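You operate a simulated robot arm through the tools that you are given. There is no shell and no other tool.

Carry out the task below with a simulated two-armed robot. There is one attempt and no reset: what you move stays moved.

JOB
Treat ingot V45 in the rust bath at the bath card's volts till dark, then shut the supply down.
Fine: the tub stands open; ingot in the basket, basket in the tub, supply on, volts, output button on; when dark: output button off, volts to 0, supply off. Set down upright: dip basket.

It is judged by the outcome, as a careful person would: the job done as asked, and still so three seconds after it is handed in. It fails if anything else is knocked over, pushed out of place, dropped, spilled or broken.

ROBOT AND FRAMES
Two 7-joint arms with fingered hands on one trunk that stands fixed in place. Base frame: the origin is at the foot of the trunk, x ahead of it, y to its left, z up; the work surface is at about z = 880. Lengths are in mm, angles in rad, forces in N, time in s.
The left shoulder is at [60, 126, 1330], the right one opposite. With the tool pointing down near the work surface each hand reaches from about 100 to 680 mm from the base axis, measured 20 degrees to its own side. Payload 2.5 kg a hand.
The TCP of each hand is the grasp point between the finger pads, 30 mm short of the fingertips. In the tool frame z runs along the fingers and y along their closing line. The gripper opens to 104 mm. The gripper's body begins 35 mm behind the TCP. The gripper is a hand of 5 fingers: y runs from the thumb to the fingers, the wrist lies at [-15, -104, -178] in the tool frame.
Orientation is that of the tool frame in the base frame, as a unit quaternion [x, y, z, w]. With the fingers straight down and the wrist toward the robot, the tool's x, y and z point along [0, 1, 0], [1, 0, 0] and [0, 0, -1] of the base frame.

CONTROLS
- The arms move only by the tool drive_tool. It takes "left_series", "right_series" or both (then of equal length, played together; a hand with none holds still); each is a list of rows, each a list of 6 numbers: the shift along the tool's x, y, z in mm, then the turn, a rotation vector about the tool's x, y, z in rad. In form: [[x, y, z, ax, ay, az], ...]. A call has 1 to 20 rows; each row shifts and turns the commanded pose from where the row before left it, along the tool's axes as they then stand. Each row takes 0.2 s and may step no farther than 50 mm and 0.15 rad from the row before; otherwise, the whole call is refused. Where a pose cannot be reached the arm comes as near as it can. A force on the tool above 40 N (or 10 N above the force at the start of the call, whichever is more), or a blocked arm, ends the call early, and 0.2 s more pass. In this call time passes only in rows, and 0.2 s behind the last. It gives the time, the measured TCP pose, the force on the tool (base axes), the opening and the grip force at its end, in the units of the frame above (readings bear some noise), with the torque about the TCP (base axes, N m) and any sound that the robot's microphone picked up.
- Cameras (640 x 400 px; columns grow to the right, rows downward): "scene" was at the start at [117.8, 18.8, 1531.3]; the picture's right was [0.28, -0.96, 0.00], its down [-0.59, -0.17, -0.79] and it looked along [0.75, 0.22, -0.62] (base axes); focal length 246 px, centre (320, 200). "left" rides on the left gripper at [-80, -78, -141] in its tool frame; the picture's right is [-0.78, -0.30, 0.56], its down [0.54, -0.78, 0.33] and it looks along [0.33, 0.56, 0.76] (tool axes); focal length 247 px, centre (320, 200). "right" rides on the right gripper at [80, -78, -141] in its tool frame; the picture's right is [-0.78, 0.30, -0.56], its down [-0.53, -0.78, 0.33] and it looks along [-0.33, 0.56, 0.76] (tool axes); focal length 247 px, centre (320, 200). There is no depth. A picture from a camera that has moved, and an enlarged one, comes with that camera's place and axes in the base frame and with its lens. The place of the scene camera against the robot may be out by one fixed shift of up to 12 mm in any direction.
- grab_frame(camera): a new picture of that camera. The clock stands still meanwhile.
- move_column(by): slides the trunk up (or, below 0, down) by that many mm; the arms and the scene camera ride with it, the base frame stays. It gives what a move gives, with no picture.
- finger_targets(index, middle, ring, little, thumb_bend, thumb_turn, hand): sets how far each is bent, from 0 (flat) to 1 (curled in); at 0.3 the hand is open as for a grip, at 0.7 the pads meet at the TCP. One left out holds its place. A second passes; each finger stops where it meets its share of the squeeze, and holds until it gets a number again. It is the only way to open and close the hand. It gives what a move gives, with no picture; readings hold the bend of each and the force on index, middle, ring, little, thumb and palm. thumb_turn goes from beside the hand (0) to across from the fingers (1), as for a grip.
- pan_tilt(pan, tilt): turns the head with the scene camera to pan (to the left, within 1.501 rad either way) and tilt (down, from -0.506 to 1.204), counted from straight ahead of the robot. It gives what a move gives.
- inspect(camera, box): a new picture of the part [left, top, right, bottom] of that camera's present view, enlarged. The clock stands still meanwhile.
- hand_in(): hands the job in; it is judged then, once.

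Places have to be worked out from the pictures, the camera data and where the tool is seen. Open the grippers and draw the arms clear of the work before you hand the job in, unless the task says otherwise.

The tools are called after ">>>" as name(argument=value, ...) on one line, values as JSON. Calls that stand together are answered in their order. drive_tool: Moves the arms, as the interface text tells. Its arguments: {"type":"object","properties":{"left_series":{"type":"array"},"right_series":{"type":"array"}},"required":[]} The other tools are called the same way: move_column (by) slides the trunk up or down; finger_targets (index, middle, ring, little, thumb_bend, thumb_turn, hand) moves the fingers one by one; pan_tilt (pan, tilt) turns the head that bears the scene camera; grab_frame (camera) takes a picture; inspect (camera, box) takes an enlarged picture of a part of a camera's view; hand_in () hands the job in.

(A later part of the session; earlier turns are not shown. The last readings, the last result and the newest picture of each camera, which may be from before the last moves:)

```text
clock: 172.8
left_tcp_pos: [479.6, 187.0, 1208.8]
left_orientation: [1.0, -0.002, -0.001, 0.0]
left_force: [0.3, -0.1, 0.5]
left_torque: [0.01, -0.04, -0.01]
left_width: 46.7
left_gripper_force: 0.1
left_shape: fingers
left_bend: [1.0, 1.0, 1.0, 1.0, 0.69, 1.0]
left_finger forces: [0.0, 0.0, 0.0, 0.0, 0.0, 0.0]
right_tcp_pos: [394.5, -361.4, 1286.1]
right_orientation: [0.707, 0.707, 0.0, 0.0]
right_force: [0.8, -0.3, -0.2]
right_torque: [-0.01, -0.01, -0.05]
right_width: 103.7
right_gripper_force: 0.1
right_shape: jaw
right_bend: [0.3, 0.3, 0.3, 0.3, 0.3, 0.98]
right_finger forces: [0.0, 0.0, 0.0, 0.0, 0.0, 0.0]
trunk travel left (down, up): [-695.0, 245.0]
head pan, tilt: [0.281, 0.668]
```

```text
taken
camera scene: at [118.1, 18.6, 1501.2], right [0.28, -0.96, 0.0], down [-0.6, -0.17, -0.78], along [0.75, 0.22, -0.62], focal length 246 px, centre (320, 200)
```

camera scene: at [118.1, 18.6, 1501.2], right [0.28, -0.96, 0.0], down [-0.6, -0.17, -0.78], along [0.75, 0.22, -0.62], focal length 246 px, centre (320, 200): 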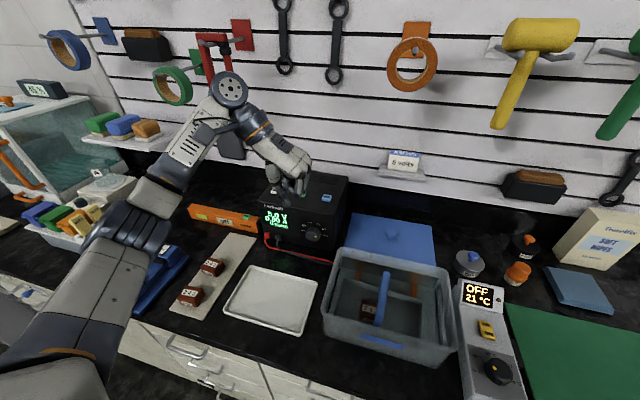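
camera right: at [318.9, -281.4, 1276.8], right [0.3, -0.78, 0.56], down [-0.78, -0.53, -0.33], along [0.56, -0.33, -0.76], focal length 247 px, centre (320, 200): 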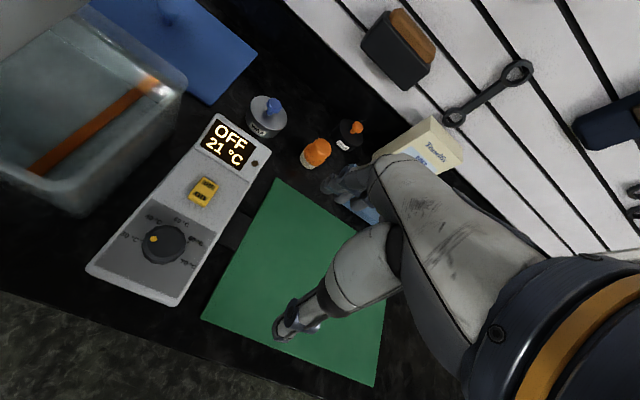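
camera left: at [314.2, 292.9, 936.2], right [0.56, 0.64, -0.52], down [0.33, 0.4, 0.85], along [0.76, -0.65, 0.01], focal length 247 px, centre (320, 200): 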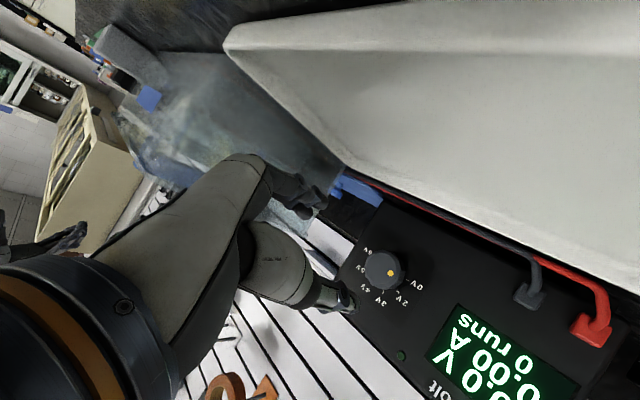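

Now yaw back and pitch 30°, then move above the green "out" button.

>>> drive_tool(left_series=[[0, 0, 0, 0, 0, -0.1428], [0, 0, 0, 0, 0, -0.1428], [0, 0, 0, 0, 0, -0.1428], [0, 0, 0, 0, 0, -0.1428], [0, 0, 0, 0, 0, -0.1428], [0, 0, 0, 0, 0, -0.1428], [0, 0, 0, 0, 0, -0.1428], [0, 0, 0, 0, 0, -0.1428], [0, 0, 0, 0, 0, -0.1428], [0, 0, 0, 0, 0, -0.1428], [0, 0, 0, 0, 0, -0.1428], [0, 0, 0, -0.131, 0, 0], [0, 0, 0, -0.131, 0, 0], [0, 0, 0, -0.131, 0, 0], [0, 0, 0, -0.131, 0, 0]])

>>> drive_tool(left_series=[[11.4, 33.3, 19.2, 0, 0, 0], [11.4, 33.3, 19.2, 0, 0, 0], [11.4, 33.3, 19.2, 0, 0, 0], [11.4, 33.3, 19.2, 0, 0, 0], [11.4, 33.3, 19.2, 0, 0, 0]])

>>> inspect(camera="left", box=[220, 150, 520, 370])

>>> inspect(camera="scene", box=[230, 130, 360, 250])

```text
clock: 176.0
left_tcp_pos: [478.4, 188.1, 1208.8]
left_orientation: [0.683, 0.682, 0.184, 0.184]
left_force: [-0.8, 0.4, -0.1]
left_torque: [0.03, 0.01, -0.01]
left_width: 46.7
left_gripper_force: 0.1
left_shape: fingers
left_bend: [1.0, 1.0, 1.0, 1.0, 0.69, 1.0]
left_finger forces: [0.1, 0.0, 0.0, 0.1, 0.0, 0.0]
right_tcp_pos: [394.6, -361.4, 1286.5]
right_orientation: [0.707, 0.708, 0.0, -0.001]
right_force: [0.8, 0.2, 1.1]
right_torque: [0.01, 0.04, -0.03]
right_width: 103.6
right_gripper_force: 0.0
right_shape: jaw
right_bend: [0.3, 0.3, 0.3, 0.3, 0.3, 0.98]
right_finger forces: [0.0, 0.0, 0.1, 0.1, 0.0, 0.0]
trunk travel left (down, up): [-695.0, 245.0]
head pan, tilt: [0.281, 0.668]
```

```text
clock: 177.2
left_tcp_pos: [672.5, 243.3, 1208.3]
left_orientation: [0.684, 0.682, 0.183, 0.183]
left_force: [0.4, -0.5, 0.0]
left_torque: [-0.01, 0.01, 0.01]
left_width: 46.8
left_gripper_force: 0.1
left_shape: fingers
left_bend: [1.0, 1.0, 1.0, 1.0, 0.69, 1.0]
left_finger forces: [0.0, 0.1, 0.0, 0.0, 0.0, 0.0]
right_tcp_pos: [395.1, -361.4, 1286.7]
right_orientation: [0.707, 0.707, 0.001, 0.001]
right_force: [-0.6, 0.3, 0.0]
right_torque: [0.03, 0.03, -0.01]
right_width: 103.9
right_gripper_force: 0.0
right_shape: jaw
right_bend: [0.3, 0.3, 0.3, 0.3, 0.3, 0.98]
right_finger forces: [0.1, 0.1, 0.0, 0.0, 0.1, 0.0]
trunk travel left (down, up): [-695.0, 245.0]
head pan, tilt: [0.281, 0.668]
```

```text
1.82 times, centred on (370, 260) of left
camera zoom: at [535.0, 162.9, 1291.3], right [0.02, -0.78, -0.63], down [-0.5, 0.54, -0.68], along [0.86, 0.33, -0.38], focal length 449 px, centre (229, 91)
```

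zoom: 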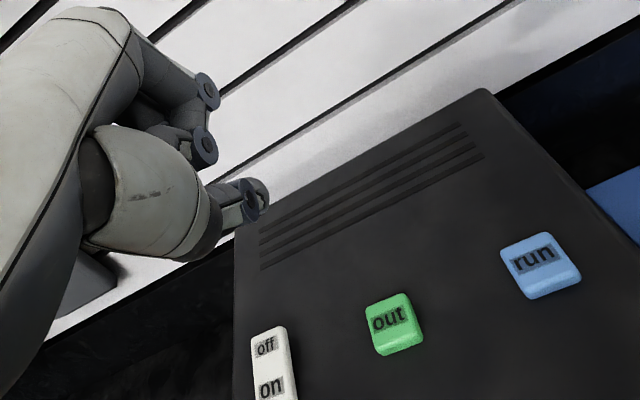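

```text
3.33 times, centred on (295, 190) of scene
camera zoom: at [118.3, 18.7, 1501.2], right [0.28, -0.96, 0.0], down [-0.6, -0.17, -0.78], along [0.75, 0.22, -0.62], focal length 819 px, centre (403, 233)
```

zoom: 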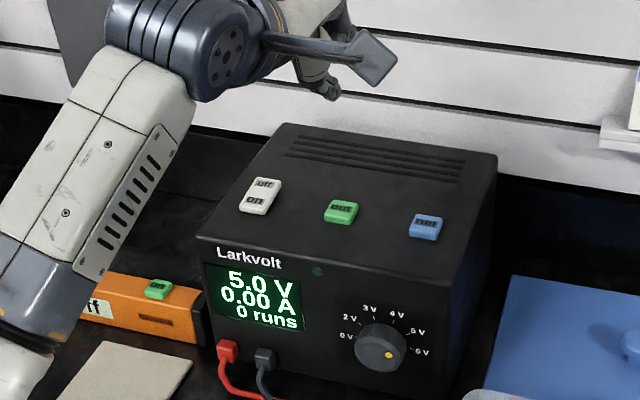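

I take a reference picture of V45 in the tub, then descend above the "out" button.

>>> inspect(camera="scene", box=[325, 240, 455, 370])

>>> inspect(camera="scene", box=[350, 290, 400, 330])

>>> drive_tool(left_series=[[0, -22.5, 39, 0, 0, 0], [0, -22.5, 39, 0, 0, 0], [0, -5, 8.7, 0, 0, 0]])

>>> inspect(camera="left", box=[240, 190, 440, 330])

```text
3.08 times, centred on (390, 305) of scene
camera zoom: at [118.3, 18.7, 1501.2], right [0.28, -0.96, 0.0], down [-0.6, -0.17, -0.78], along [0.75, 0.22, -0.62], focal length 756 px, centre (105, -123)
```

zoom: 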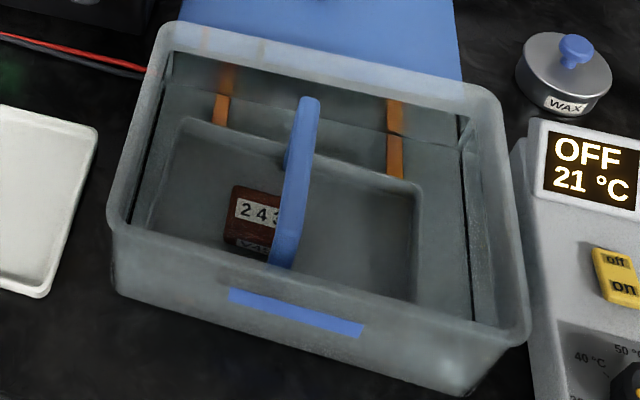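

```text
10.00 times, centred on (375, 310) of scene
camera zoom: at [118.3, 18.7, 1501.2], right [0.28, -0.96, 0.0], down [-0.6, -0.17, -0.78], along [0.75, 0.22, -0.62], focal length 2456 px, centre (-230, -900)
```

zoom: 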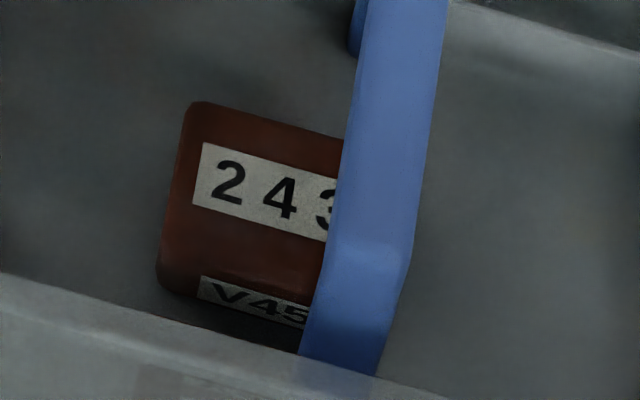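

```text
clock: 178.0
left_tcp_pos: [670.1, 243.6, 1108.8]
left_orientation: [0.683, 0.683, 0.185, 0.184]
left_force: [0.8, -0.2, 0.0]
left_torque: [0.04, 0.02, 0.01]
left_width: 46.6
left_gripper_force: 0.0
left_shape: fingers
left_bend: [1.0, 1.0, 1.0, 1.0, 0.69, 1.0]
left_finger forces: [0.1, 0.0, 0.1, 0.0, 0.1, 0.0]
right_tcp_pos: [394.8, -361.0, 1285.2]
right_orientation: [0.707, 0.707, 0.0, 0.0]
right_force: [0.2, -1.0, 0.7]
right_torque: [0.01, 0.0, 0.02]
right_width: 103.7
right_gripper_force: 0.1
right_shape: jaw
right_bend: [0.3, 0.3, 0.3, 0.3, 0.3, 0.98]
right_finger forces: [0.1, 0.1, 0.0, 0.1, 0.0, 0.0]
trunk travel left (down, up): [-695.0, 245.0]
head pan, tilt: [0.281, 0.668]
```

```text
2.86 times, centred on (340, 260) of left
camera zoom: at [534.5, 164.1, 1191.0], right [0.02, -0.78, -0.63], down [-0.51, 0.54, -0.68], along [0.86, 0.33, -0.38], focal length 706 px, centre (263, 29)
```

zoom: 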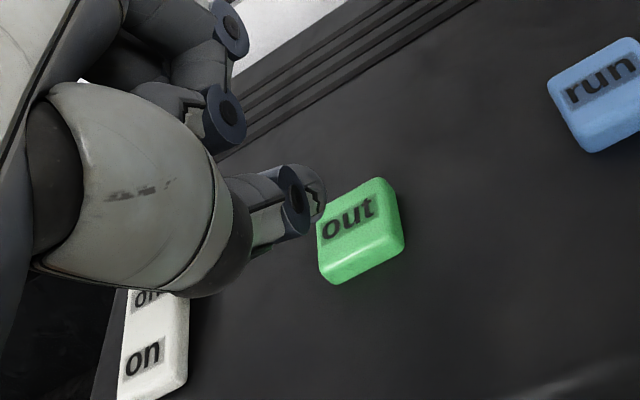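

The thumb is set to land on the "out" button (I shift 3 mm right). I press it.

>>> drive_tool(left_series=[[-3, -4.5, 7.8, 0, 0, 0], [0, -1.5, 2.6, 0, 0, 0]])

>>> drive_tool(left_series=[[0, -1.25, 2.17, 0, 0, 0], [0, -1.25, 2.17, 0, 0, 0]])

>>> inspect(camera="scene", box=[230, 150, 360, 250])

>>> inspect(camera="left", box=[240, 190, 440, 330])

```text
clock: 178.6
left_tcp_pos: [671.6, 241.9, 1096.9]
left_orientation: [0.684, 0.682, 0.183, 0.183]
left_force: [0.4, -0.4, -0.4]
left_torque: [0.01, -0.01, 0.03]
left_width: 46.3
left_gripper_force: 0.0
left_shape: fingers
left_bend: [1.0, 1.0, 1.0, 1.0, 0.69, 1.0]
left_finger forces: [0.0, 0.1, 0.1, 0.1, 0.1, 0.0]
right_tcp_pos: [394.8, -361.9, 1286.8]
right_orientation: [0.707, 0.707, 0.001, 0.0]
right_force: [-0.5, 0.4, -0.6]
right_torque: [-0.02, 0.0, -0.02]
right_width: 103.6
right_gripper_force: 0.2
right_shape: jaw
right_bend: [0.3, 0.3, 0.3, 0.3, 0.3, 0.98]
right_finger forces: [0.1, 0.0, 0.0, 0.1, 0.1, 0.0]
trunk travel left (down, up): [-695.0, 245.0]
head pan, tilt: [0.281, 0.668]
```

```text
clock: 179.2
left_tcp_pos: [672.4, 240.3, 1091.5]
left_orientation: [0.683, 0.682, 0.185, 0.184]
left_force: [-0.7, 0.1, 0.5]
left_torque: [0.0, 0.0, 0.02]
left_width: 46.6
left_gripper_force: 0.2
left_shape: fingers
left_bend: [1.0, 1.0, 1.0, 1.0, 0.69, 1.0]
left_finger forces: [0.1, 0.0, 0.0, 0.0, 0.2, 0.0]
right_tcp_pos: [394.6, -361.0, 1285.4]
right_orientation: [0.707, 0.707, 0.0, 0.0]
right_force: [-0.2, -0.2, -0.4]
right_torque: [0.04, 0.0, -0.01]
right_width: 103.7
right_gripper_force: 0.0
right_shape: jaw
right_bend: [0.3, 0.3, 0.3, 0.3, 0.3, 0.98]
right_finger forces: [0.0, 0.1, 0.0, 0.0, 0.0, 0.0]
trunk travel left (down, up): [-695.0, 245.0]
head pan, tilt: [0.281, 0.668]
```

```text
4.00 times, centred on (295, 200) of scene
camera zoom: at [117.7, 18.8, 1501.3], right [0.28, -0.96, 0.0], down [-0.6, -0.17, -0.78], along [0.75, 0.22, -0.62], focal length 982 px, centre (420, 200)
```

zoom: 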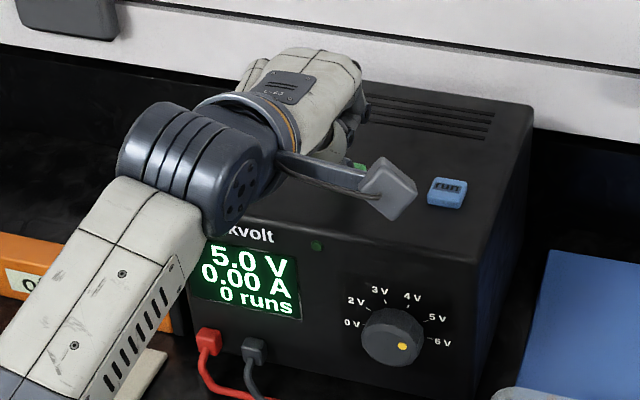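

```text
2.86 times, centred on (340, 260) of left
camera zoom: at [534.8, 161.4, 1174.4], right [0.02, -0.78, -0.63], down [-0.5, 0.54, -0.68], along [0.86, 0.33, -0.38], focal length 706 px, centre (263, 29)
```

zoom: 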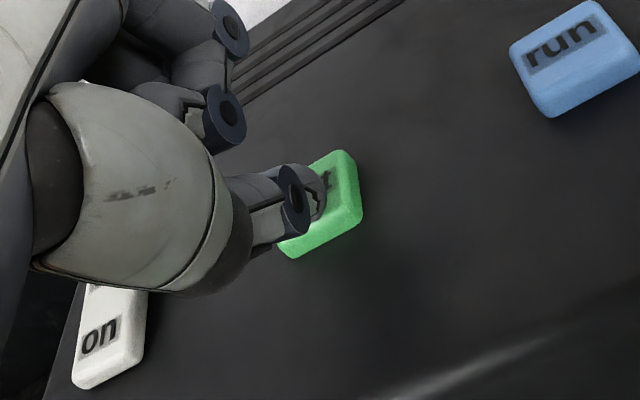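

The thumb is just on the button. I press 2–3 mm more.

>>> drive_tool(left_series=[[0, -1.0, 1.73, 0, 0, 0]])

>>> inspect(camera="scene", box=[270, 190, 340, 250])

```text
clock: 179.6
left_tcp_pos: [671.8, 240.5, 1089.7]
left_orientation: [0.683, 0.682, 0.184, 0.183]
left_force: [-0.5, 0.1, 0.1]
left_torque: [-0.02, 0.05, -0.02]
left_width: 46.1
left_gripper_force: 0.3
left_shape: fingers
left_bend: [1.0, 1.0, 1.0, 1.0, 0.69, 1.0]
left_finger forces: [0.1, 0.0, 0.1, 0.0, 1.3, 0.1]
right_tcp_pos: [395.0, -361.4, 1286.2]
right_orientation: [0.707, 0.707, 0.0, -0.001]
right_force: [0.7, -0.4, -0.1]
right_torque: [-0.01, 0.0, 0.01]
right_width: 103.9
right_gripper_force: 0.0
right_shape: jaw
right_bend: [0.3, 0.3, 0.3, 0.3, 0.3, 0.98]
right_finger forces: [0.1, 0.0, 0.0, 0.0, 0.0, 0.0]
trunk travel left (down, up): [-695.0, 245.0]
head pan, tilt: [0.281, 0.668]
heard: click
```

```text
6.67 times, centred on (305, 220) of scene
camera zoom: at [117.5, 18.8, 1501.3], right [0.28, -0.96, 0.0], down [-0.6, -0.17, -0.78], along [0.75, 0.22, -0.62], focal length 1637 px, centre (420, 67)
```

zoom: 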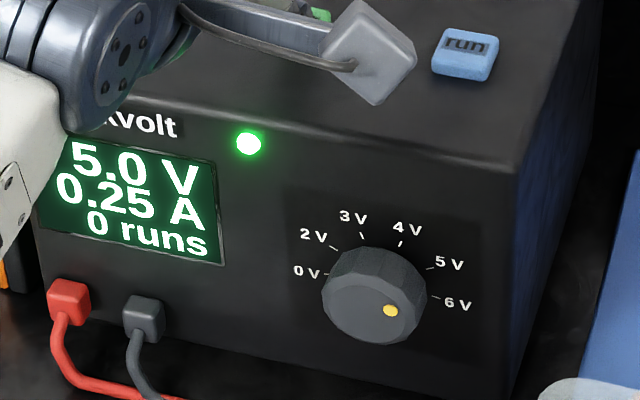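

Click: the output is on, LED lit, 5.0 V / 0.25 A. I lift the thumb just off the button and watch V45.

>>> drive_tool(left_series=[[0, 5, -8.66, 0, 0, 0]])

>>> inspect(camera="scene", box=[350, 290, 400, 330])

>>> inspect(camera="scene", box=[270, 190, 340, 250])

```text
clock: 180.0
left_tcp_pos: [670.9, 241.4, 1098.7]
left_orientation: [0.683, 0.683, 0.183, 0.182]
left_force: [0.7, -0.2, 1.2]
left_torque: [-0.02, 0.0, 0.0]
left_width: 46.4
left_gripper_force: 0.0
left_shape: fingers
left_bend: [1.0, 1.0, 1.0, 1.0, 0.69, 1.0]
left_finger forces: [0.1, 0.0, 0.0, 0.1, 0.0, 0.0]
right_tcp_pos: [394.3, -361.0, 1285.4]
right_orientation: [0.707, 0.707, 0.001, 0.0]
right_force: [-0.2, 0.5, 0.9]
right_torque: [-0.03, 0.0, 0.02]
right_width: 104.0
right_gripper_force: 0.1
right_shape: jaw
right_bend: [0.3, 0.3, 0.3, 0.3, 0.3, 0.98]
right_finger forces: [0.0, 0.0, 0.1, 0.0, 0.1, 0.0]
trunk travel left (down, up): [-695.0, 245.0]
head pan, tilt: [0.281, 0.668]
```

```text
10.00 times, centred on (375, 310) of scene
camera zoom: at [117.6, 18.8, 1501.2], right [0.28, -0.96, 0.0], down [-0.6, -0.17, -0.78], along [0.75, 0.22, -0.62], focal length 2456 px, centre (-230, -900)
```

zoom: 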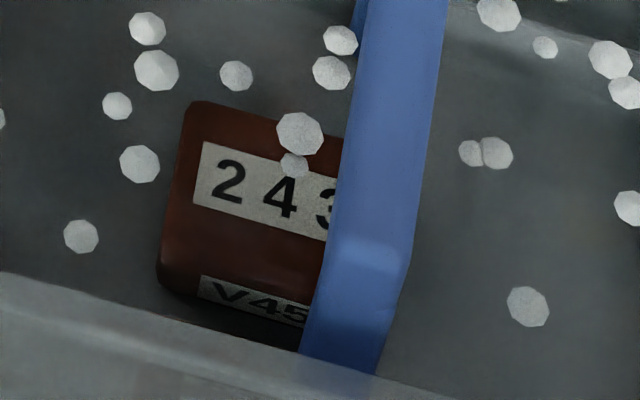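

```text
6.67 times, centred on (305, 220) of scene
camera zoom: at [117.6, 18.8, 1501.2], right [0.28, -0.96, 0.0], down [-0.6, -0.17, -0.78], along [0.75, 0.22, -0.62], focal length 1637 px, centre (420, 67)
```

zoom: 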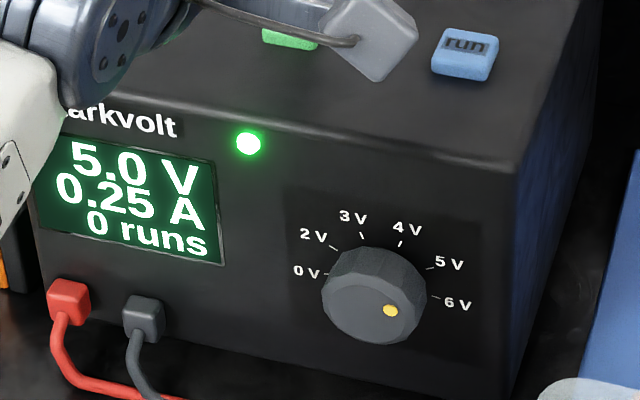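

Bubbles rise: the treatment is running. I wait in short spells and watch the colour.

>>> drive_tool(left_series=[[0, 0, 0, 0, 0, 0], [0, 0, 0, 0, 0, 0], [0, 0, 0, 0, 0, 0], [0, 0, 0, 0, 0, 0], [0, 0, 0, 0, 0, 0]])

>>> inspect(camera="scene", box=[350, 290, 400, 330])

```text
clock: 181.2
left_tcp_pos: [671.0, 240.7, 1099.5]
left_orientation: [0.683, 0.683, 0.182, 0.182]
left_force: [0.3, 0.2, -1.1]
left_torque: [0.0, 0.04, -0.03]
left_width: 46.6
left_gripper_force: 0.0
left_shape: fingers
left_bend: [1.0, 1.0, 1.0, 1.0, 0.69, 1.0]
left_finger forces: [0.0, 0.0, 0.0, 0.0, 0.0, 0.1]
right_tcp_pos: [395.4, -361.5, 1285.9]
right_orientation: [0.707, 0.708, 0.0, 0.0]
right_force: [-0.1, -1.6, 0.8]
right_torque: [0.03, 0.01, -0.03]
right_width: 103.7
right_gripper_force: 0.1
right_shape: jaw
right_bend: [0.3, 0.3, 0.3, 0.3, 0.3, 0.98]
right_finger forces: [0.1, 0.0, 0.1, 0.0, 0.0, 0.1]
trunk travel left (down, up): [-695.0, 245.0]
head pan, tilt: [0.281, 0.668]
```

```text
10.00 times, centred on (375, 310) of scene
camera zoom: at [117.7, 18.9, 1501.2], right [0.28, -0.96, 0.0], down [-0.6, -0.17, -0.78], along [0.75, 0.22, -0.62], focal length 2456 px, centre (-230, -900)
```

zoom: 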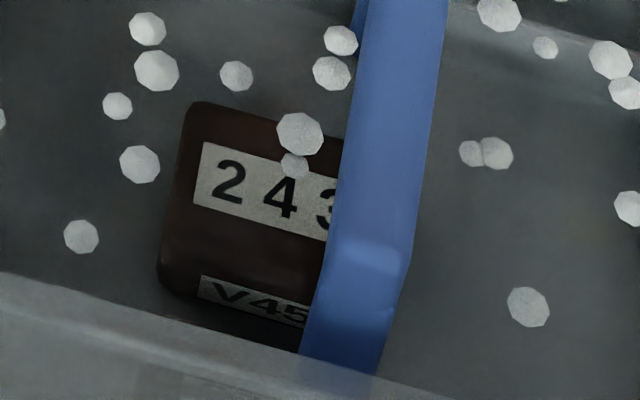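

It's already noticeably darker. I poll in shorter steps.

>>> drive_tool(left_series=[[0, 0, 0, 0, 0, 0], [0, 0, 0, 0, 0, 0]])

>>> inspect(camera="scene", box=[350, 290, 400, 330])

>>> inspect(camera="scene", box=[270, 190, 340, 250])

```text
clock: 181.8
left_tcp_pos: [672.8, 241.4, 1099.4]
left_orientation: [0.683, 0.683, 0.183, 0.182]
left_force: [-1.1, -0.3, -0.7]
left_torque: [-0.02, 0.03, 0.01]
left_width: 46.4
left_gripper_force: 0.0
left_shape: fingers
left_bend: [1.0, 1.0, 1.0, 1.0, 0.69, 1.0]
left_finger forces: [0.1, 0.0, 0.0, 0.0, 0.0, 0.1]
right_tcp_pos: [393.9, -360.7, 1286.6]
right_orientation: [0.707, 0.707, 0.0, 0.0]
right_force: [0.5, 0.3, -0.2]
right_torque: [0.0, 0.02, 0.02]
right_width: 103.5
right_gripper_force: 0.1
right_shape: jaw
right_bend: [0.3, 0.3, 0.3, 0.3, 0.3, 0.98]
right_finger forces: [0.1, 0.0, 0.0, 0.1, 0.1, 0.1]
trunk travel left (down, up): [-695.0, 245.0]
head pan, tilt: [0.281, 0.668]
```

```text
10.00 times, centred on (375, 310) of scene
camera zoom: at [117.7, 18.9, 1501.2], right [0.28, -0.96, 0.0], down [-0.6, -0.17, -0.78], along [0.75, 0.22, -0.62], focal length 2456 px, centre (-230, -900)
```

zoom: 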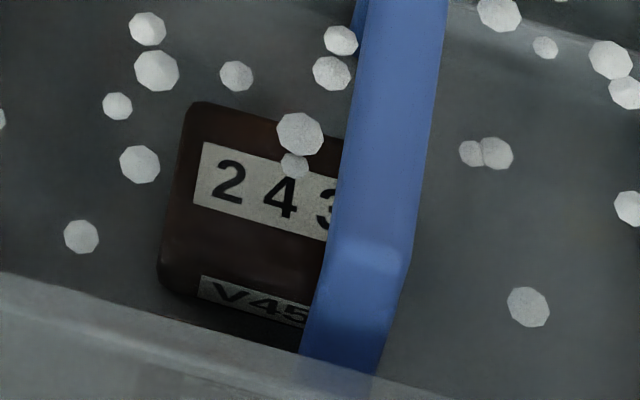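

```text
6.67 times, centred on (305, 220) of scene
camera zoom: at [117.7, 18.9, 1501.2], right [0.28, -0.96, 0.0], down [-0.6, -0.17, -0.78], along [0.75, 0.22, -0.62], focal length 1637 px, centre (420, 67)
```

zoom: 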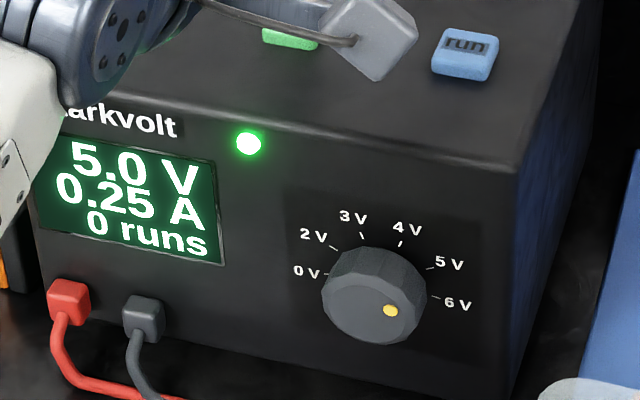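

Getting darker but still a hint of brown. Another short wait.

>>> drive_tool(left_series=[[0, 0, 0, 0, 0, 0], [0, 0, 0, 0, 0, 0], [0, 0, 0, 0, 0, 0]])

>>> inspect(camera="scene", box=[350, 290, 400, 330])

```text
clock: 182.6
left_tcp_pos: [672.0, 241.1, 1098.5]
left_orientation: [0.683, 0.683, 0.183, 0.182]
left_force: [-0.5, 0.2, 0.5]
left_torque: [-0.03, 0.0, -0.03]
left_width: 46.2
left_gripper_force: 0.1
left_shape: fingers
left_bend: [1.0, 1.0, 1.0, 1.0, 0.69, 1.0]
left_finger forces: [0.1, 0.1, 0.0, 0.0, 0.0, 0.0]
right_tcp_pos: [394.7, -362.0, 1285.8]
right_orientation: [0.707, 0.707, 0.0, 0.0]
right_force: [1.2, -0.2, 0.0]
right_torque: [0.01, 0.02, 0.04]
right_width: 103.7
right_gripper_force: 0.0
right_shape: jaw
right_bend: [0.3, 0.3, 0.3, 0.3, 0.3, 0.98]
right_finger forces: [0.0, 0.1, 0.0, 0.0, 0.0, 0.0]
trunk travel left (down, up): [-695.0, 245.0]
head pan, tilt: [0.281, 0.668]
```

```text
10.00 times, centred on (375, 310) of scene
camera zoom: at [117.7, 18.9, 1501.2], right [0.28, -0.96, 0.0], down [-0.6, -0.17, -0.78], along [0.75, 0.22, -0.62], focal length 2456 px, centre (-230, -900)
```

zoom: 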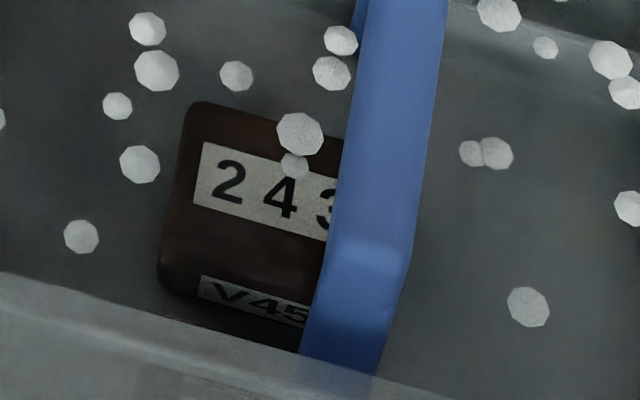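

>>> drive_tool(left_series=[[0, 0, 0, 0, 0, 0], [0, 0, 0, 0, 0, 0], [0, 0, 0, 0, 0, 0], [0, 0, 0, 0, 0, 0]])

>>> inspect(camera="scene", box=[350, 290, 400, 330])

>>> inspect(camera="scene", box=[325, 240, 455, 370])

```text
clock: 183.6
left_tcp_pos: [673.4, 242.6, 1098.4]
left_orientation: [0.684, 0.682, 0.184, 0.183]
left_force: [-0.1, 0.2, 0.7]
left_torque: [0.01, -0.02, -0.01]
left_width: 46.5
left_gripper_force: 0.0
left_shape: fingers
left_bend: [1.0, 1.0, 1.0, 1.0, 0.69, 1.0]
left_finger forces: [0.0, 0.0, 0.0, 0.0, 0.0, 0.0]
right_tcp_pos: [394.9, -361.6, 1286.7]
right_orientation: [0.707, 0.707, -0.001, 0.0]
right_force: [-0.2, 0.2, 0.0]
right_torque: [0.0, 0.01, -0.01]
right_width: 103.7
right_gripper_force: 0.0
right_shape: jaw
right_bend: [0.3, 0.3, 0.3, 0.3, 0.3, 0.98]
right_finger forces: [0.0, 0.0, 0.0, 0.2, 0.0, 0.0]
trunk travel left (down, up): [-695.0, 245.0]
head pan, tilt: [0.281, 0.668]
```

```text
10.00 times, centred on (375, 310) of scene
camera zoom: at [117.7, 18.9, 1501.2], right [0.28, -0.96, 0.0], down [-0.6, -0.17, -0.78], along [0.75, 0.22, -0.62], focal length 2456 px, centre (-230, -900)
```

zoom: 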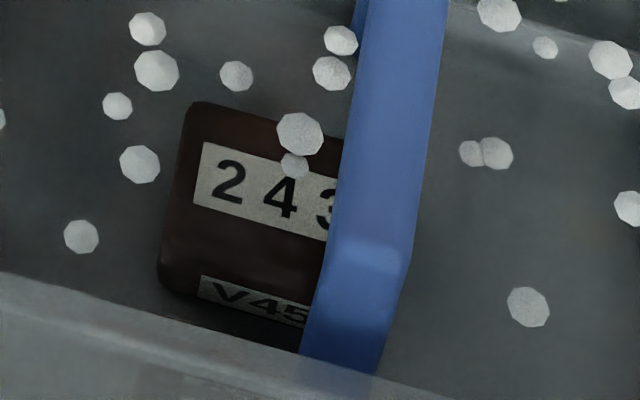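

```text
3.08 times, centred on (390, 305) of scene
camera zoom: at [117.7, 18.9, 1501.2], right [0.28, -0.96, 0.0], down [-0.6, -0.17, -0.78], along [0.75, 0.22, -0.62], focal length 756 px, centre (105, -123)
```

zoom: 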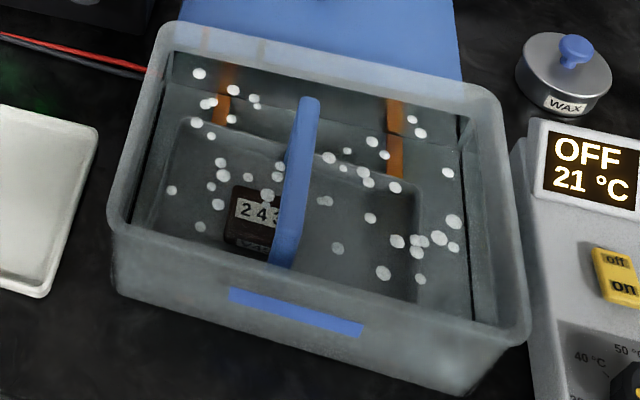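

I zoom right onto the ingot's bare surface to judge whether it's still changing.

>>> inspect(camera="scene", box=[367, 310, 375, 315])

>>> drive_tool(left_series=[[0, 0, 0, 0, 0, 0], [0, 0, 0, 0, 0, 0], [0, 0, 0, 0, 0, 0]])

>>> inspect(camera="scene", box=[367, 310, 375, 315])

```text
16.00 times, centred on (371, 312) of scene
camera zoom: at [117.7, 18.9, 1501.2], right [0.28, -0.96, 0.0], down [-0.6, -0.17, -0.78], along [0.75, 0.22, -0.62], focal length 3930 px, centre (-496, -1600)
```

zoom: 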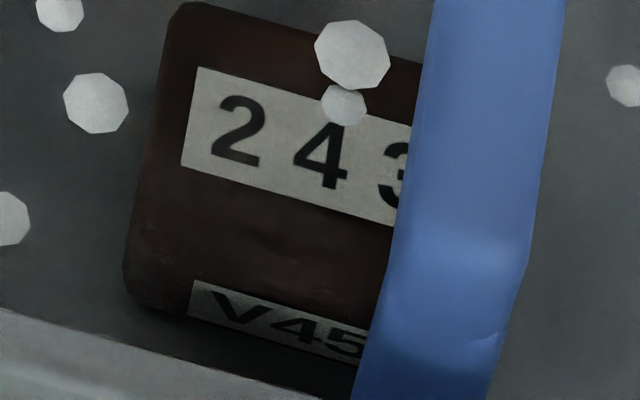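

```text
clock: 184.4
left_tcp_pos: [671.8, 242.4, 1098.5]
left_orientation: [0.683, 0.683, 0.184, 0.182]
left_force: [-0.3, 0.3, -0.3]
left_torque: [0.03, 0.01, -0.01]
left_width: 46.4
left_gripper_force: 0.1
left_shape: fingers
left_bend: [1.0, 1.0, 1.0, 1.0, 0.69, 1.0]
left_finger forces: [0.0, 0.0, 0.0, 0.1, 0.0, 0.1]
right_tcp_pos: [394.9, -361.7, 1286.1]
right_orientation: [0.707, 0.707, 0.0, 0.0]
right_force: [-0.8, 0.0, 0.2]
right_torque: [-0.01, 0.01, -0.01]
right_width: 103.7
right_gripper_force: 0.0
right_shape: jaw
right_bend: [0.3, 0.3, 0.3, 0.3, 0.3, 0.98]
right_finger forces: [0.1, 0.1, 0.0, 0.0, 0.0, 0.0]
trunk travel left (down, up): [-695.0, 245.0]
head pan, tilt: [0.281, 0.668]
```

```text
16.00 times, centred on (371, 312) of scene
camera zoom: at [117.7, 18.9, 1501.2], right [0.28, -0.96, 0.0], down [-0.6, -0.17, -0.78], along [0.75, 0.22, -0.62], focal length 3930 px, centre (-496, -1600)
```

zoom: 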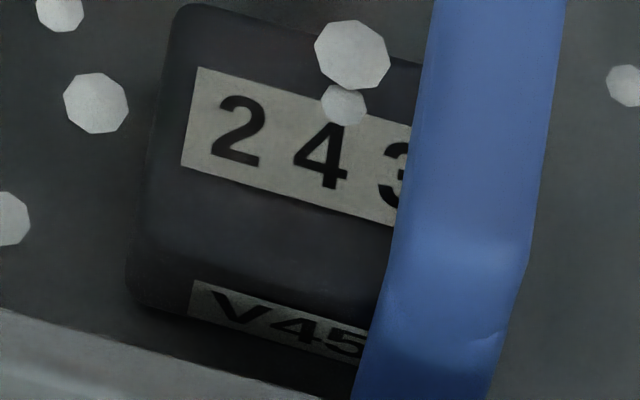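

V45 has now turned fully dark. I press "out" again at once to switch the output off.

>>> drive_tool(left_series=[[0, -5.2, 9.0, 0, 0, 0], [0, -0.6, 1.0, 0, 0, 0]])

>>> inspect(camera="scene", box=[270, 190, 340, 250])

```text
clock: 185.0
left_tcp_pos: [671.4, 241.9, 1088.2]
left_orientation: [0.684, 0.682, 0.183, 0.184]
left_force: [-0.8, -0.4, 1.1]
left_torque: [0.01, 0.03, 0.0]
left_width: 46.1
left_gripper_force: 1.1
left_shape: fingers
left_bend: [1.0, 1.0, 1.0, 1.0, 0.7, 1.0]
left_finger forces: [0.0, 0.0, 0.0, 0.0, 1.8, 0.0]
right_tcp_pos: [394.0, -361.9, 1286.3]
right_orientation: [0.707, 0.707, 0.001, 0.0]
right_force: [-0.3, -0.2, -0.1]
right_torque: [0.0, 0.03, 0.01]
right_width: 103.8
right_gripper_force: 0.1
right_shape: jaw
right_bend: [0.3, 0.3, 0.3, 0.3, 0.3, 0.98]
right_finger forces: [0.0, 0.0, 0.0, 0.0, 0.0, 0.1]
trunk travel left (down, up): [-695.0, 245.0]
head pan, tilt: [0.281, 0.668]
heard: click
```

```text
6.67 times, centred on (305, 220) of scene
camera zoom: at [117.4, 18.8, 1501.3], right [0.28, -0.96, 0.0], down [-0.6, -0.17, -0.78], along [0.75, 0.22, -0.62], focal length 1637 px, centre (420, 67)
```

zoom: 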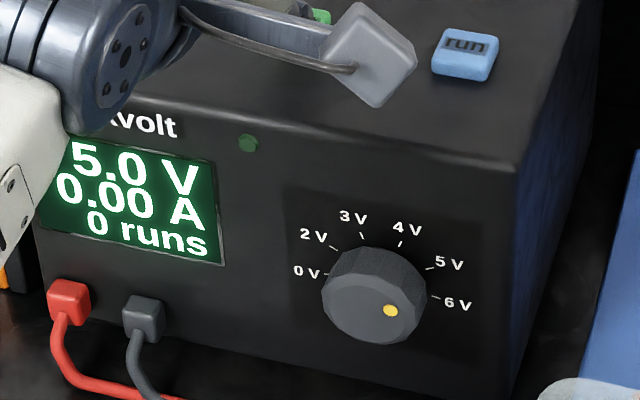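

Output off: LED dark, 0.00 A. Now I lift off and back away to go to the knob again.

>>> drive_tool(left_series=[[0, 5, -8.7, 0, 0, 0], [0, 20, -34.6, 0, 0, 0], [0, 22, -38, 0, 0, 0], [0, 15, -26, 0, 0, 0], [-11.4, -33.3, -19.2, 0, 0, 0], [-11.4, -33.3, -19.2, 0, 0, 0], [-11.4, -33.3, -19.2, 0, 0, 0], [-11.4, -33.3, -19.2, 0, 0, 0], [-11.4, -33.3, -19.2, 0, 0, 0], [0, 0, 0, 0.131, 0, 0], [0, 0, 0, 0.131, 0, 0], [0, 0, 0, 0.131, 0, 0], [0, 0, 0, 0.131, 0, 0]])

>>> drive_tool(left_series=[[0, 0, 0, 0, 0, 0.1428], [0, 0, 0, 0, 0, 0.1428], [0, 0, 0, 0, 0, 0.1428], [0, 0, 0, 0, 0, 0.1428], [0, 0, 0, 0, 0, 0.1428], [0, 0, 0, 0, 0, 0.1428], [0, 0, 0, 0, 0, 0.1428], [0, 0, 0, 0, 0, 0.1428], [0, 0, 0, 0, 0, 0.1428], [0, 0, 0, 0, 0, 0.1428], [0, 0, 0, 0, 0, 0.1428]])

>>> drive_tool(left_series=[[0, 0, 0, 0, 0.1428, 0], [0, 0, 0, 0, 0.1428, 0], [0, 0, 0, 0, 0.1428, 0], [0, 0, 0, 0, 0.1428, 0], [0, 0, 0, 0, 0.1428, 0], [0, 0, 0, 0, 0.1428, 0], [0, 0, 0, 0, 0.1428, 0], [0, 0, 0, 0, 0.1428, 0], [0, 0, 0, 0, 0.1428, 0], [0, 0, 0, 0, 0.1428, 0], [0, 0, 0, 0, 0.1428, 0]])

>>> grab_frame(camera="scene")

```text
clock: 187.8
left_tcp_pos: [478.3, 184.7, 1211.9]
left_orientation: [0.707, 0.707, -0.001, 0.0]
left_force: [-0.1, -1.0, 0.2]
left_torque: [0.0, -0.01, -0.01]
left_width: 46.6
left_gripper_force: 0.0
left_shape: fingers
left_bend: [1.0, 1.0, 1.0, 1.0, 0.69, 1.0]
left_finger forces: [0.1, 0.1, 0.1, 0.0, 0.0, 0.0]
right_tcp_pos: [395.1, -362.2, 1284.3]
right_orientation: [0.707, 0.707, 0.0, 0.001]
right_force: [-0.5, 1.1, 0.8]
right_torque: [-0.02, 0.0, -0.01]
right_width: 103.5
right_gripper_force: 0.0
right_shape: jaw
right_bend: [0.3, 0.3, 0.3, 0.3, 0.3, 0.98]
right_finger forces: [0.0, 0.0, 0.0, 0.0, 0.0, 0.0]
trunk travel left (down, up): [-695.0, 245.0]
head pan, tilt: [0.281, 0.668]
```

```text
clock: 190.2
left_tcp_pos: [479.1, 184.6, 1212.8]
left_orientation: [1.0, -0.001, 0.0, 0.0]
left_force: [0.5, 0.0, -1.1]
left_torque: [-0.01, 0.01, 0.01]
left_width: 46.1
left_gripper_force: 0.0
left_shape: fingers
left_bend: [1.0, 1.0, 1.0, 1.0, 0.69, 1.0]
left_finger forces: [0.0, 0.0, 0.1, 0.0, 0.0, 0.0]
right_tcp_pos: [395.1, -361.6, 1285.3]
right_orientation: [0.707, 0.707, 0.0, 0.0]
right_force: [-0.1, -0.2, -0.2]
right_torque: [0.01, 0.02, -0.01]
right_width: 103.7
right_gripper_force: 0.1
right_shape: jaw
right_bend: [0.3, 0.3, 0.3, 0.3, 0.3, 0.98]
right_finger forces: [0.0, 0.0, 0.0, 0.0, 0.0, 0.0]
trunk travel left (down, up): [-695.0, 245.0]
head pan, tilt: [0.281, 0.668]
```

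```text
clock: 192.6
left_tcp_pos: [479.1, 185.5, 1210.5]
left_orientation: [0.706, 0.0, 0.708, 0.0]
left_force: [-0.5, -0.4, 0.1]
left_torque: [-0.01, 0.02, -0.02]
left_width: 46.4
left_gripper_force: 0.1
left_shape: fingers
left_bend: [1.0, 1.0, 1.0, 1.0, 0.69, 1.0]
left_finger forces: [0.1, 0.0, 0.0, 0.0, 0.0, 0.0]
right_tcp_pos: [394.8, -361.5, 1286.4]
right_orientation: [0.707, 0.707, 0.0, 0.0]
right_force: [0.4, 0.5, 0.5]
right_torque: [0.0, 0.03, -0.02]
right_width: 103.9
right_gripper_force: 0.1
right_shape: jaw
right_bend: [0.3, 0.3, 0.3, 0.3, 0.3, 0.98]
right_finger forces: [0.0, 0.0, 0.1, 0.1, 0.1, 0.1]
trunk travel left (down, up): [-695.0, 245.0]
head pan, tilt: [0.281, 0.668]
```

```text
taken
camera scene: at [117.7, 19.0, 1501.3], right [0.28, -0.96, 0.0], down [-0.6, -0.17, -0.78], along [0.75, 0.22, -0.62], focal length 246 px, centre (320, 200)
```

scene: 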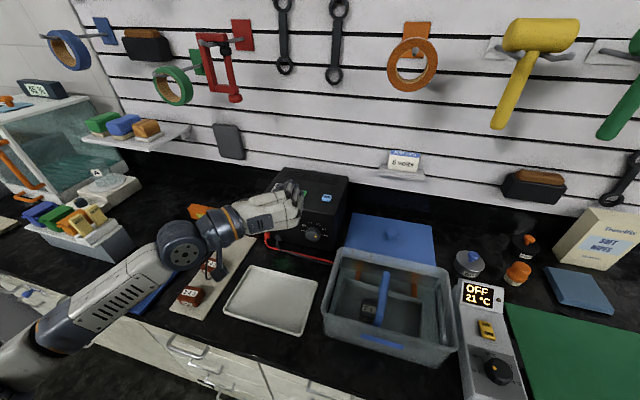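

The bath is quiet. I roll the hand to +20° and come down in front of the knob for the counter-clockwise turn.

>>> drive_tool(left_series=[[0, 0, 0, 0, 0, 0.1477], [0, 0, 0, 0, 0, 0.1477], [0, 0, 0, 0, 0, 0.1477], [0, 0, 0, 0, 0, 0.1477], [0, 0, 0, 0, 0, 0.1477], [0, 0, 0, 0, 0, 0.1477], [0, 0, 0, 0, 0, 0.1477], [0, 0, 0, 0, 0, 0.1477], [0, 0, 0, 0, 0, 0.1477], [0, 0, 0, 0, 0, 0.1477], [0, 0, 0, 0, 0, 0.1477], [0, 0, 0, 0, 0, 0.1477], [0, 0, 0, 0, 0, 0.1477]])

>>> finger_targets(hand="left", index=0.43, middle=0.43, ring=1.0, little=1.0, thumb_bend=0.43)

>>> drive_tool(left_series=[[13.4, 37.9, 0, 0, 0, 0], [13.4, 37.9, 0, 0, 0, 0], [13.4, 37.9, 0, 0, 0, 0], [13.4, 37.9, 0, 0, 0, 0], [13.4, 37.9, 0, 0, 0, 0], [13.4, 37.9, 0, 0, 0, 0]])

>>> grab_frame(camera="scene")

>>> inspect(camera="scene", box=[240, 190, 360, 300])

```text
clock: 195.4
left_tcp_pos: [479.4, 185.6, 1212.5]
left_orientation: [-0.404, 0.58, -0.404, 0.58]
left_force: [1.1, -0.7, 0.0]
left_torque: [-0.01, -0.01, 0.0]
left_width: 45.9
left_gripper_force: 0.1
left_shape: fingers
left_bend: [1.0, 1.0, 1.0, 1.0, 0.69, 1.0]
left_finger forces: [0.0, 0.0, 0.0, 0.0, 0.1, 0.1]
right_tcp_pos: [394.7, -361.7, 1285.4]
right_orientation: [0.707, 0.707, 0.001, 0.0]
right_force: [-0.3, -0.9, 0.2]
right_torque: [-0.01, 0.01, 0.05]
right_width: 103.8
right_gripper_force: 0.0
right_shape: jaw
right_bend: [0.3, 0.3, 0.3, 0.3, 0.3, 0.98]
right_finger forces: [0.0, 0.0, 0.0, 0.0, 0.0, 0.0]
trunk travel left (down, up): [-695.0, 245.0]
head pan, tilt: [0.281, 0.668]
```

```text
clock: 196.4
left_tcp_pos: [478.5, 184.5, 1211.8]
left_orientation: [-0.405, 0.58, -0.406, 0.579]
left_force: [-0.5, 0.0, -0.2]
left_torque: [-0.01, -0.03, 0.0]
left_width: 69.6
left_gripper_force: 0.2
left_shape: fingers
left_bend: [0.43, 0.43, 1.0, 1.0, 0.43, 0.99]
left_finger forces: [0.0, 0.1, 0.1, 0.0, 0.1, 0.0]
right_tcp_pos: [395.5, -360.9, 1287.0]
right_orientation: [0.707, 0.707, -0.001, 0.0]
right_force: [0.4, 0.6, -1.0]
right_torque: [-0.01, -0.01, 0.0]
right_width: 103.7
right_gripper_force: 0.2
right_shape: jaw
right_bend: [0.3, 0.3, 0.3, 0.3, 0.3, 0.98]
right_finger forces: [0.0, 0.1, 0.0, 0.0, 0.0, 0.0]
trunk travel left (down, up): [-695.0, 245.0]
head pan, tilt: [0.281, 0.668]
```

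```text
clock: 197.8
left_tcp_pos: [480.1, 187.6, 970.2]
left_orientation: [-0.404, 0.581, -0.407, 0.578]
left_force: [1.1, -1.0, 0.4]
left_torque: [-0.02, 0.03, -0.01]
left_width: 69.6
left_gripper_force: 0.1
left_shape: fingers
left_bend: [0.43, 0.43, 1.0, 1.0, 0.43, 0.99]
left_finger forces: [0.0, 0.1, 0.0, 0.0, 0.0, 0.1]
right_tcp_pos: [395.1, -361.5, 1285.2]
right_orientation: [0.707, 0.707, -0.001, 0.0]
right_force: [0.0, 0.1, 0.6]
right_torque: [-0.01, 0.05, 0.0]
right_width: 103.9
right_gripper_force: 0.0
right_shape: jaw
right_bend: [0.3, 0.3, 0.3, 0.3, 0.3, 0.98]
right_finger forces: [0.1, 0.0, 0.0, 0.0, 0.0, 0.0]
trunk travel left (down, up): [-695.0, 245.0]
head pan, tilt: [0.281, 0.668]
```

```text
taken
camera scene: at [117.8, 19.0, 1501.3], right [0.28, -0.96, 0.0], down [-0.6, -0.17, -0.78], along [0.75, 0.22, -0.62], focal length 246 px, centre (320, 200)
```

scene: 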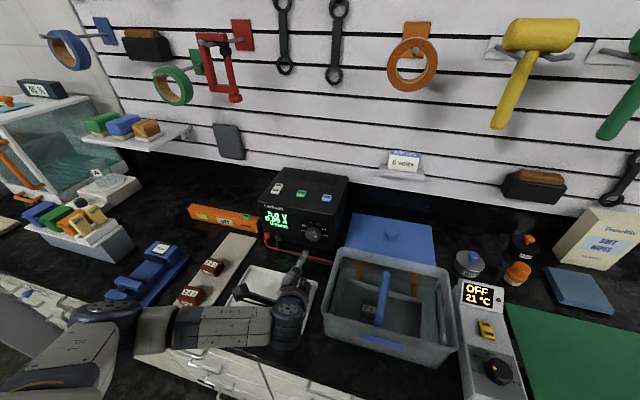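

```text
3.64 times, centred on (300, 245) of scene
camera zoom: at [117.8, 19.0, 1501.3], right [0.28, -0.96, 0.0], down [-0.6, -0.17, -0.78], along [0.75, 0.22, -0.62], focal length 893 px, centre (393, 36)
```

zoom: 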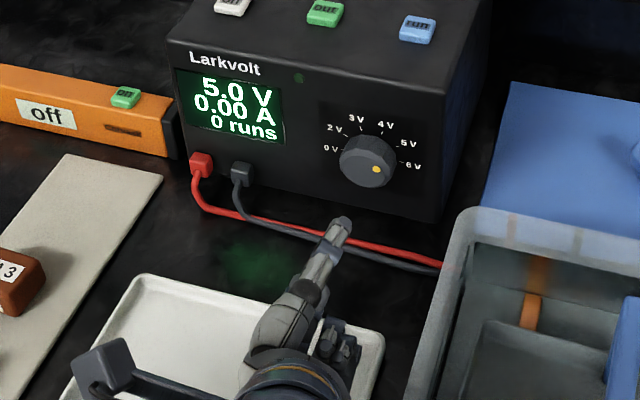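

Aligned with the knob. I advance to it and grip.

>>> drive_tool(left_series=[[0, 0, 40, 0, 0, 0], [0, 0, 40, 0, 0, 0], [0, 0, 15, 0, 0, 0], [0, 0, 9, 0, 0, 0]])

>>> inspect(camera="scene", box=[250, 200, 350, 280])

>>> finger_targets(hand="left", index=0.75, middle=0.75, thumb_bend=0.75)

>>> inspect(camera="scene", box=[250, 200, 350, 280])

```text
clock: 198.8
left_tcp_pos: [583.9, 187.6, 970.0]
left_orientation: [-0.405, 0.58, -0.406, 0.579]
left_force: [0.3, 0.5, 0.1]
left_torque: [0.01, -0.01, 0.02]
left_width: 69.7
left_gripper_force: 0.0
left_shape: fingers
left_bend: [0.43, 0.43, 1.0, 1.0, 0.43, 0.99]
left_finger forces: [0.0, 0.1, 0.1, 0.0, 0.1, 0.0]
right_tcp_pos: [395.0, -362.3, 1285.5]
right_orientation: [0.706, 0.708, 0.0, 0.0]
right_force: [-0.6, 0.9, -0.1]
right_torque: [-0.01, 0.02, 0.02]
right_width: 103.6
right_gripper_force: 0.1
right_shape: jaw
right_bend: [0.3, 0.3, 0.3, 0.3, 0.3, 0.98]
right_finger forces: [0.0, 0.0, 0.0, 0.0, 0.1, 0.1]
trunk travel left (down, up): [-695.0, 245.0]
head pan, tilt: [0.281, 0.668]
```

```text
5.00 times, centred on (300, 240) of scene
camera zoom: at [117.8, 18.8, 1501.2], right [0.28, -0.96, 0.0], down [-0.6, -0.17, -0.78], along [0.75, 0.22, -0.62], focal length 1228 px, centre (420, 0)
```

zoom: 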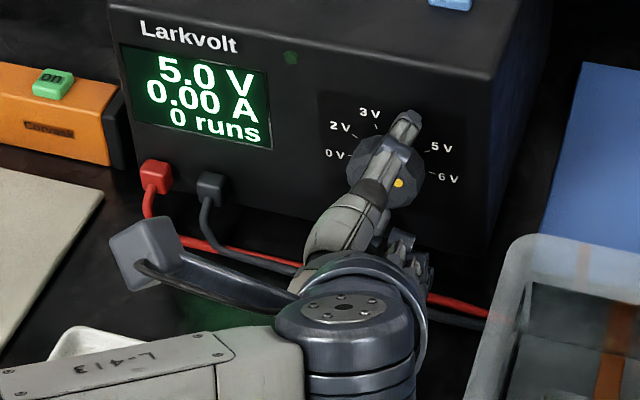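

```text
clock: 199.8
left_tcp_pos: [585.2, 188.4, 968.2]
left_orientation: [-0.405, 0.582, -0.404, 0.578]
left_force: [3.0, 2.7, -11.5]
left_torque: [0.0, 0.2, 0.01]
left_width: 36.7
left_gripper_force: 17.1
left_shape: fingers
left_bend: [0.58, 0.6, 1.0, 1.0, 0.56, 1.0]
left_finger forces: [10.0, 11.9, 0.0, 0.0, 11.1, 0.1]
right_tcp_pos: [395.8, -360.1, 1285.1]
right_orientation: [0.707, 0.707, 0.0, -0.001]
right_force: [0.1, 0.7, -0.1]
right_torque: [0.03, 0.05, 0.02]
right_width: 103.7
right_gripper_force: 0.1
right_shape: jaw
right_bend: [0.3, 0.3, 0.3, 0.3, 0.3, 0.98]
right_finger forces: [0.0, 0.1, 0.1, 0.0, 0.0, 0.1]
trunk travel left (down, up): [-695.0, 245.0]
head pan, tilt: [0.281, 0.668]
```

```text
5.00 times, centred on (300, 240) of scene
camera zoom: at [119.5, 19.6, 1501.0], right [0.28, -0.96, 0.0], down [-0.6, -0.17, -0.78], along [0.75, 0.22, -0.62], focal length 1228 px, centre (420, 0)
```

zoom: 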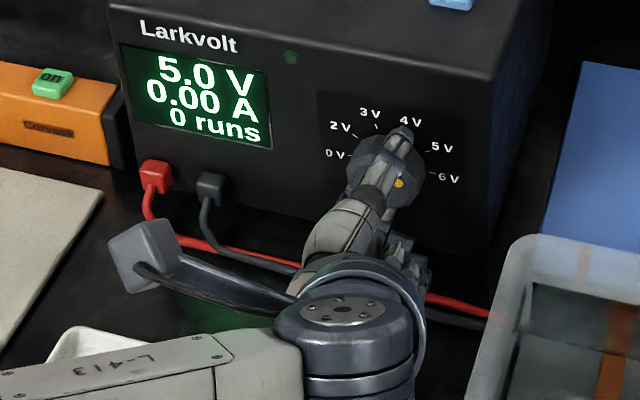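

Gripped. I turn counter-clockwise.

>>> drive_tool(left_series=[[0, 0.4, 0, 0, 0, -0.13], [0, 0.4, 0, 0, 0, -0.13], [0, 0.4, 0, 0, 0, -0.13], [0, 0.4, 0, 0, 0, -0.13], [0, 0.4, 0, 0, 0, -0.13], [0, 0.4, 0, 0, 0, -0.13]])

>>> inspect(camera="scene", box=[250, 200, 350, 280])

>>> drive_tool(left_series=[[0, 0.4, 0, 0, 0, -0.13], [0, 0.4, 0, 0, 0, -0.13], [0, 0.4, 0, 0, 0, -0.13], [0, 0.4, 0, 0, 0, -0.13], [0, 0.4, 0, 0, 0, -0.13]])

>>> inspect(camera="scene", box=[250, 200, 350, 280])

```text
clock: 201.2
left_tcp_pos: [582.7, 186.0, 967.7]
left_orientation: [0.596, -0.381, 0.596, -0.379]
left_force: [0.8, -4.9, -13.9]
left_torque: [0.08, 0.29, -0.08]
left_width: 36.5
left_gripper_force: 16.7
left_shape: fingers
left_bend: [0.58, 0.6, 1.0, 1.0, 0.57, 1.0]
left_finger forces: [11.0, 12.0, 0.0, 0.0, 10.4, 0.0]
right_tcp_pos: [397.0, -361.7, 1285.0]
right_orientation: [0.707, 0.707, 0.0, 0.0]
right_force: [-0.3, 0.3, -1.0]
right_torque: [0.02, -0.03, 0.01]
right_width: 103.8
right_gripper_force: 0.0
right_shape: jaw
right_bend: [0.3, 0.3, 0.3, 0.3, 0.3, 0.98]
right_finger forces: [0.0, 0.0, 0.0, 0.1, 0.0, 0.0]
trunk travel left (down, up): [-695.0, 245.0]
head pan, tilt: [0.281, 0.668]
```

```text
5.00 times, centred on (300, 240) of scene
camera zoom: at [119.4, 18.8, 1501.1], right [0.28, -0.96, 0.0], down [-0.6, -0.17, -0.78], along [0.75, 0.22, -0.62], focal length 1228 px, centre (420, 0)
```

zoom: 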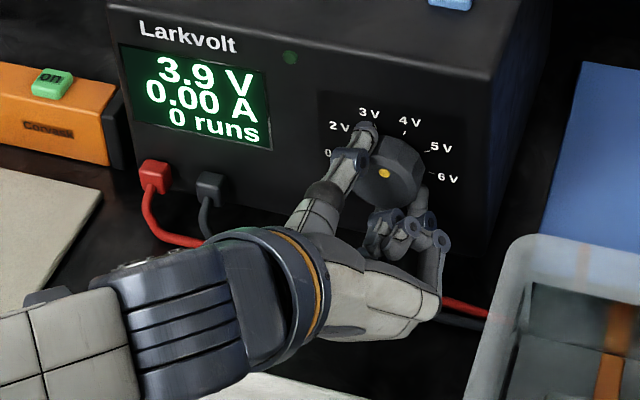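

```text
clock: 202.4
left_tcp_pos: [583.2, 184.5, 966.2]
left_orientation: [0.686, -0.172, 0.686, -0.171]
left_force: [2.2, -10.6, -6.6]
left_torque: [0.04, 0.15, -0.27]
left_width: 36.5
left_gripper_force: 17.3
left_shape: fingers
left_bend: [0.57, 0.6, 1.0, 1.0, 0.57, 1.0]
left_finger forces: [10.9, 12.4, 0.0, 0.1, 10.4, 0.0]
right_tcp_pos: [395.2, -362.8, 1286.8]
right_orientation: [0.707, 0.707, 0.0, -0.002]
right_force: [-0.1, -0.1, -0.2]
right_torque: [0.0, -0.02, -0.04]
right_width: 103.9
right_gripper_force: 0.0
right_shape: jaw
right_bend: [0.3, 0.3, 0.3, 0.3, 0.3, 0.98]
right_finger forces: [0.0, 0.1, 0.1, 0.0, 0.0, 0.0]
trunk travel left (down, up): [-695.0, 245.0]
head pan, tilt: [0.281, 0.668]
```

```text
5.00 times, centred on (300, 240) of scene
camera zoom: at [118.8, 17.6, 1501.2], right [0.28, -0.96, 0.0], down [-0.6, -0.17, -0.78], along [0.75, 0.22, -0.62], focal length 1228 px, centre (420, 0)
```

zoom: 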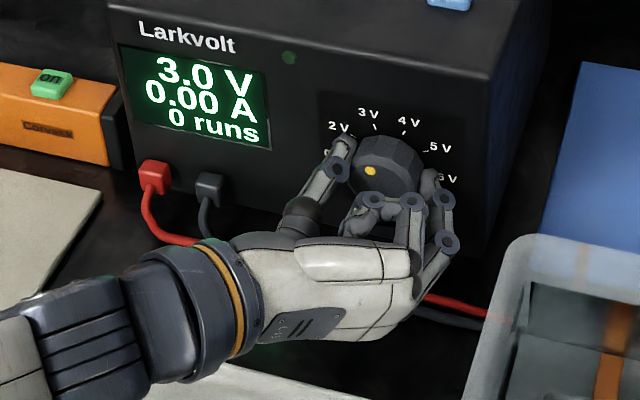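

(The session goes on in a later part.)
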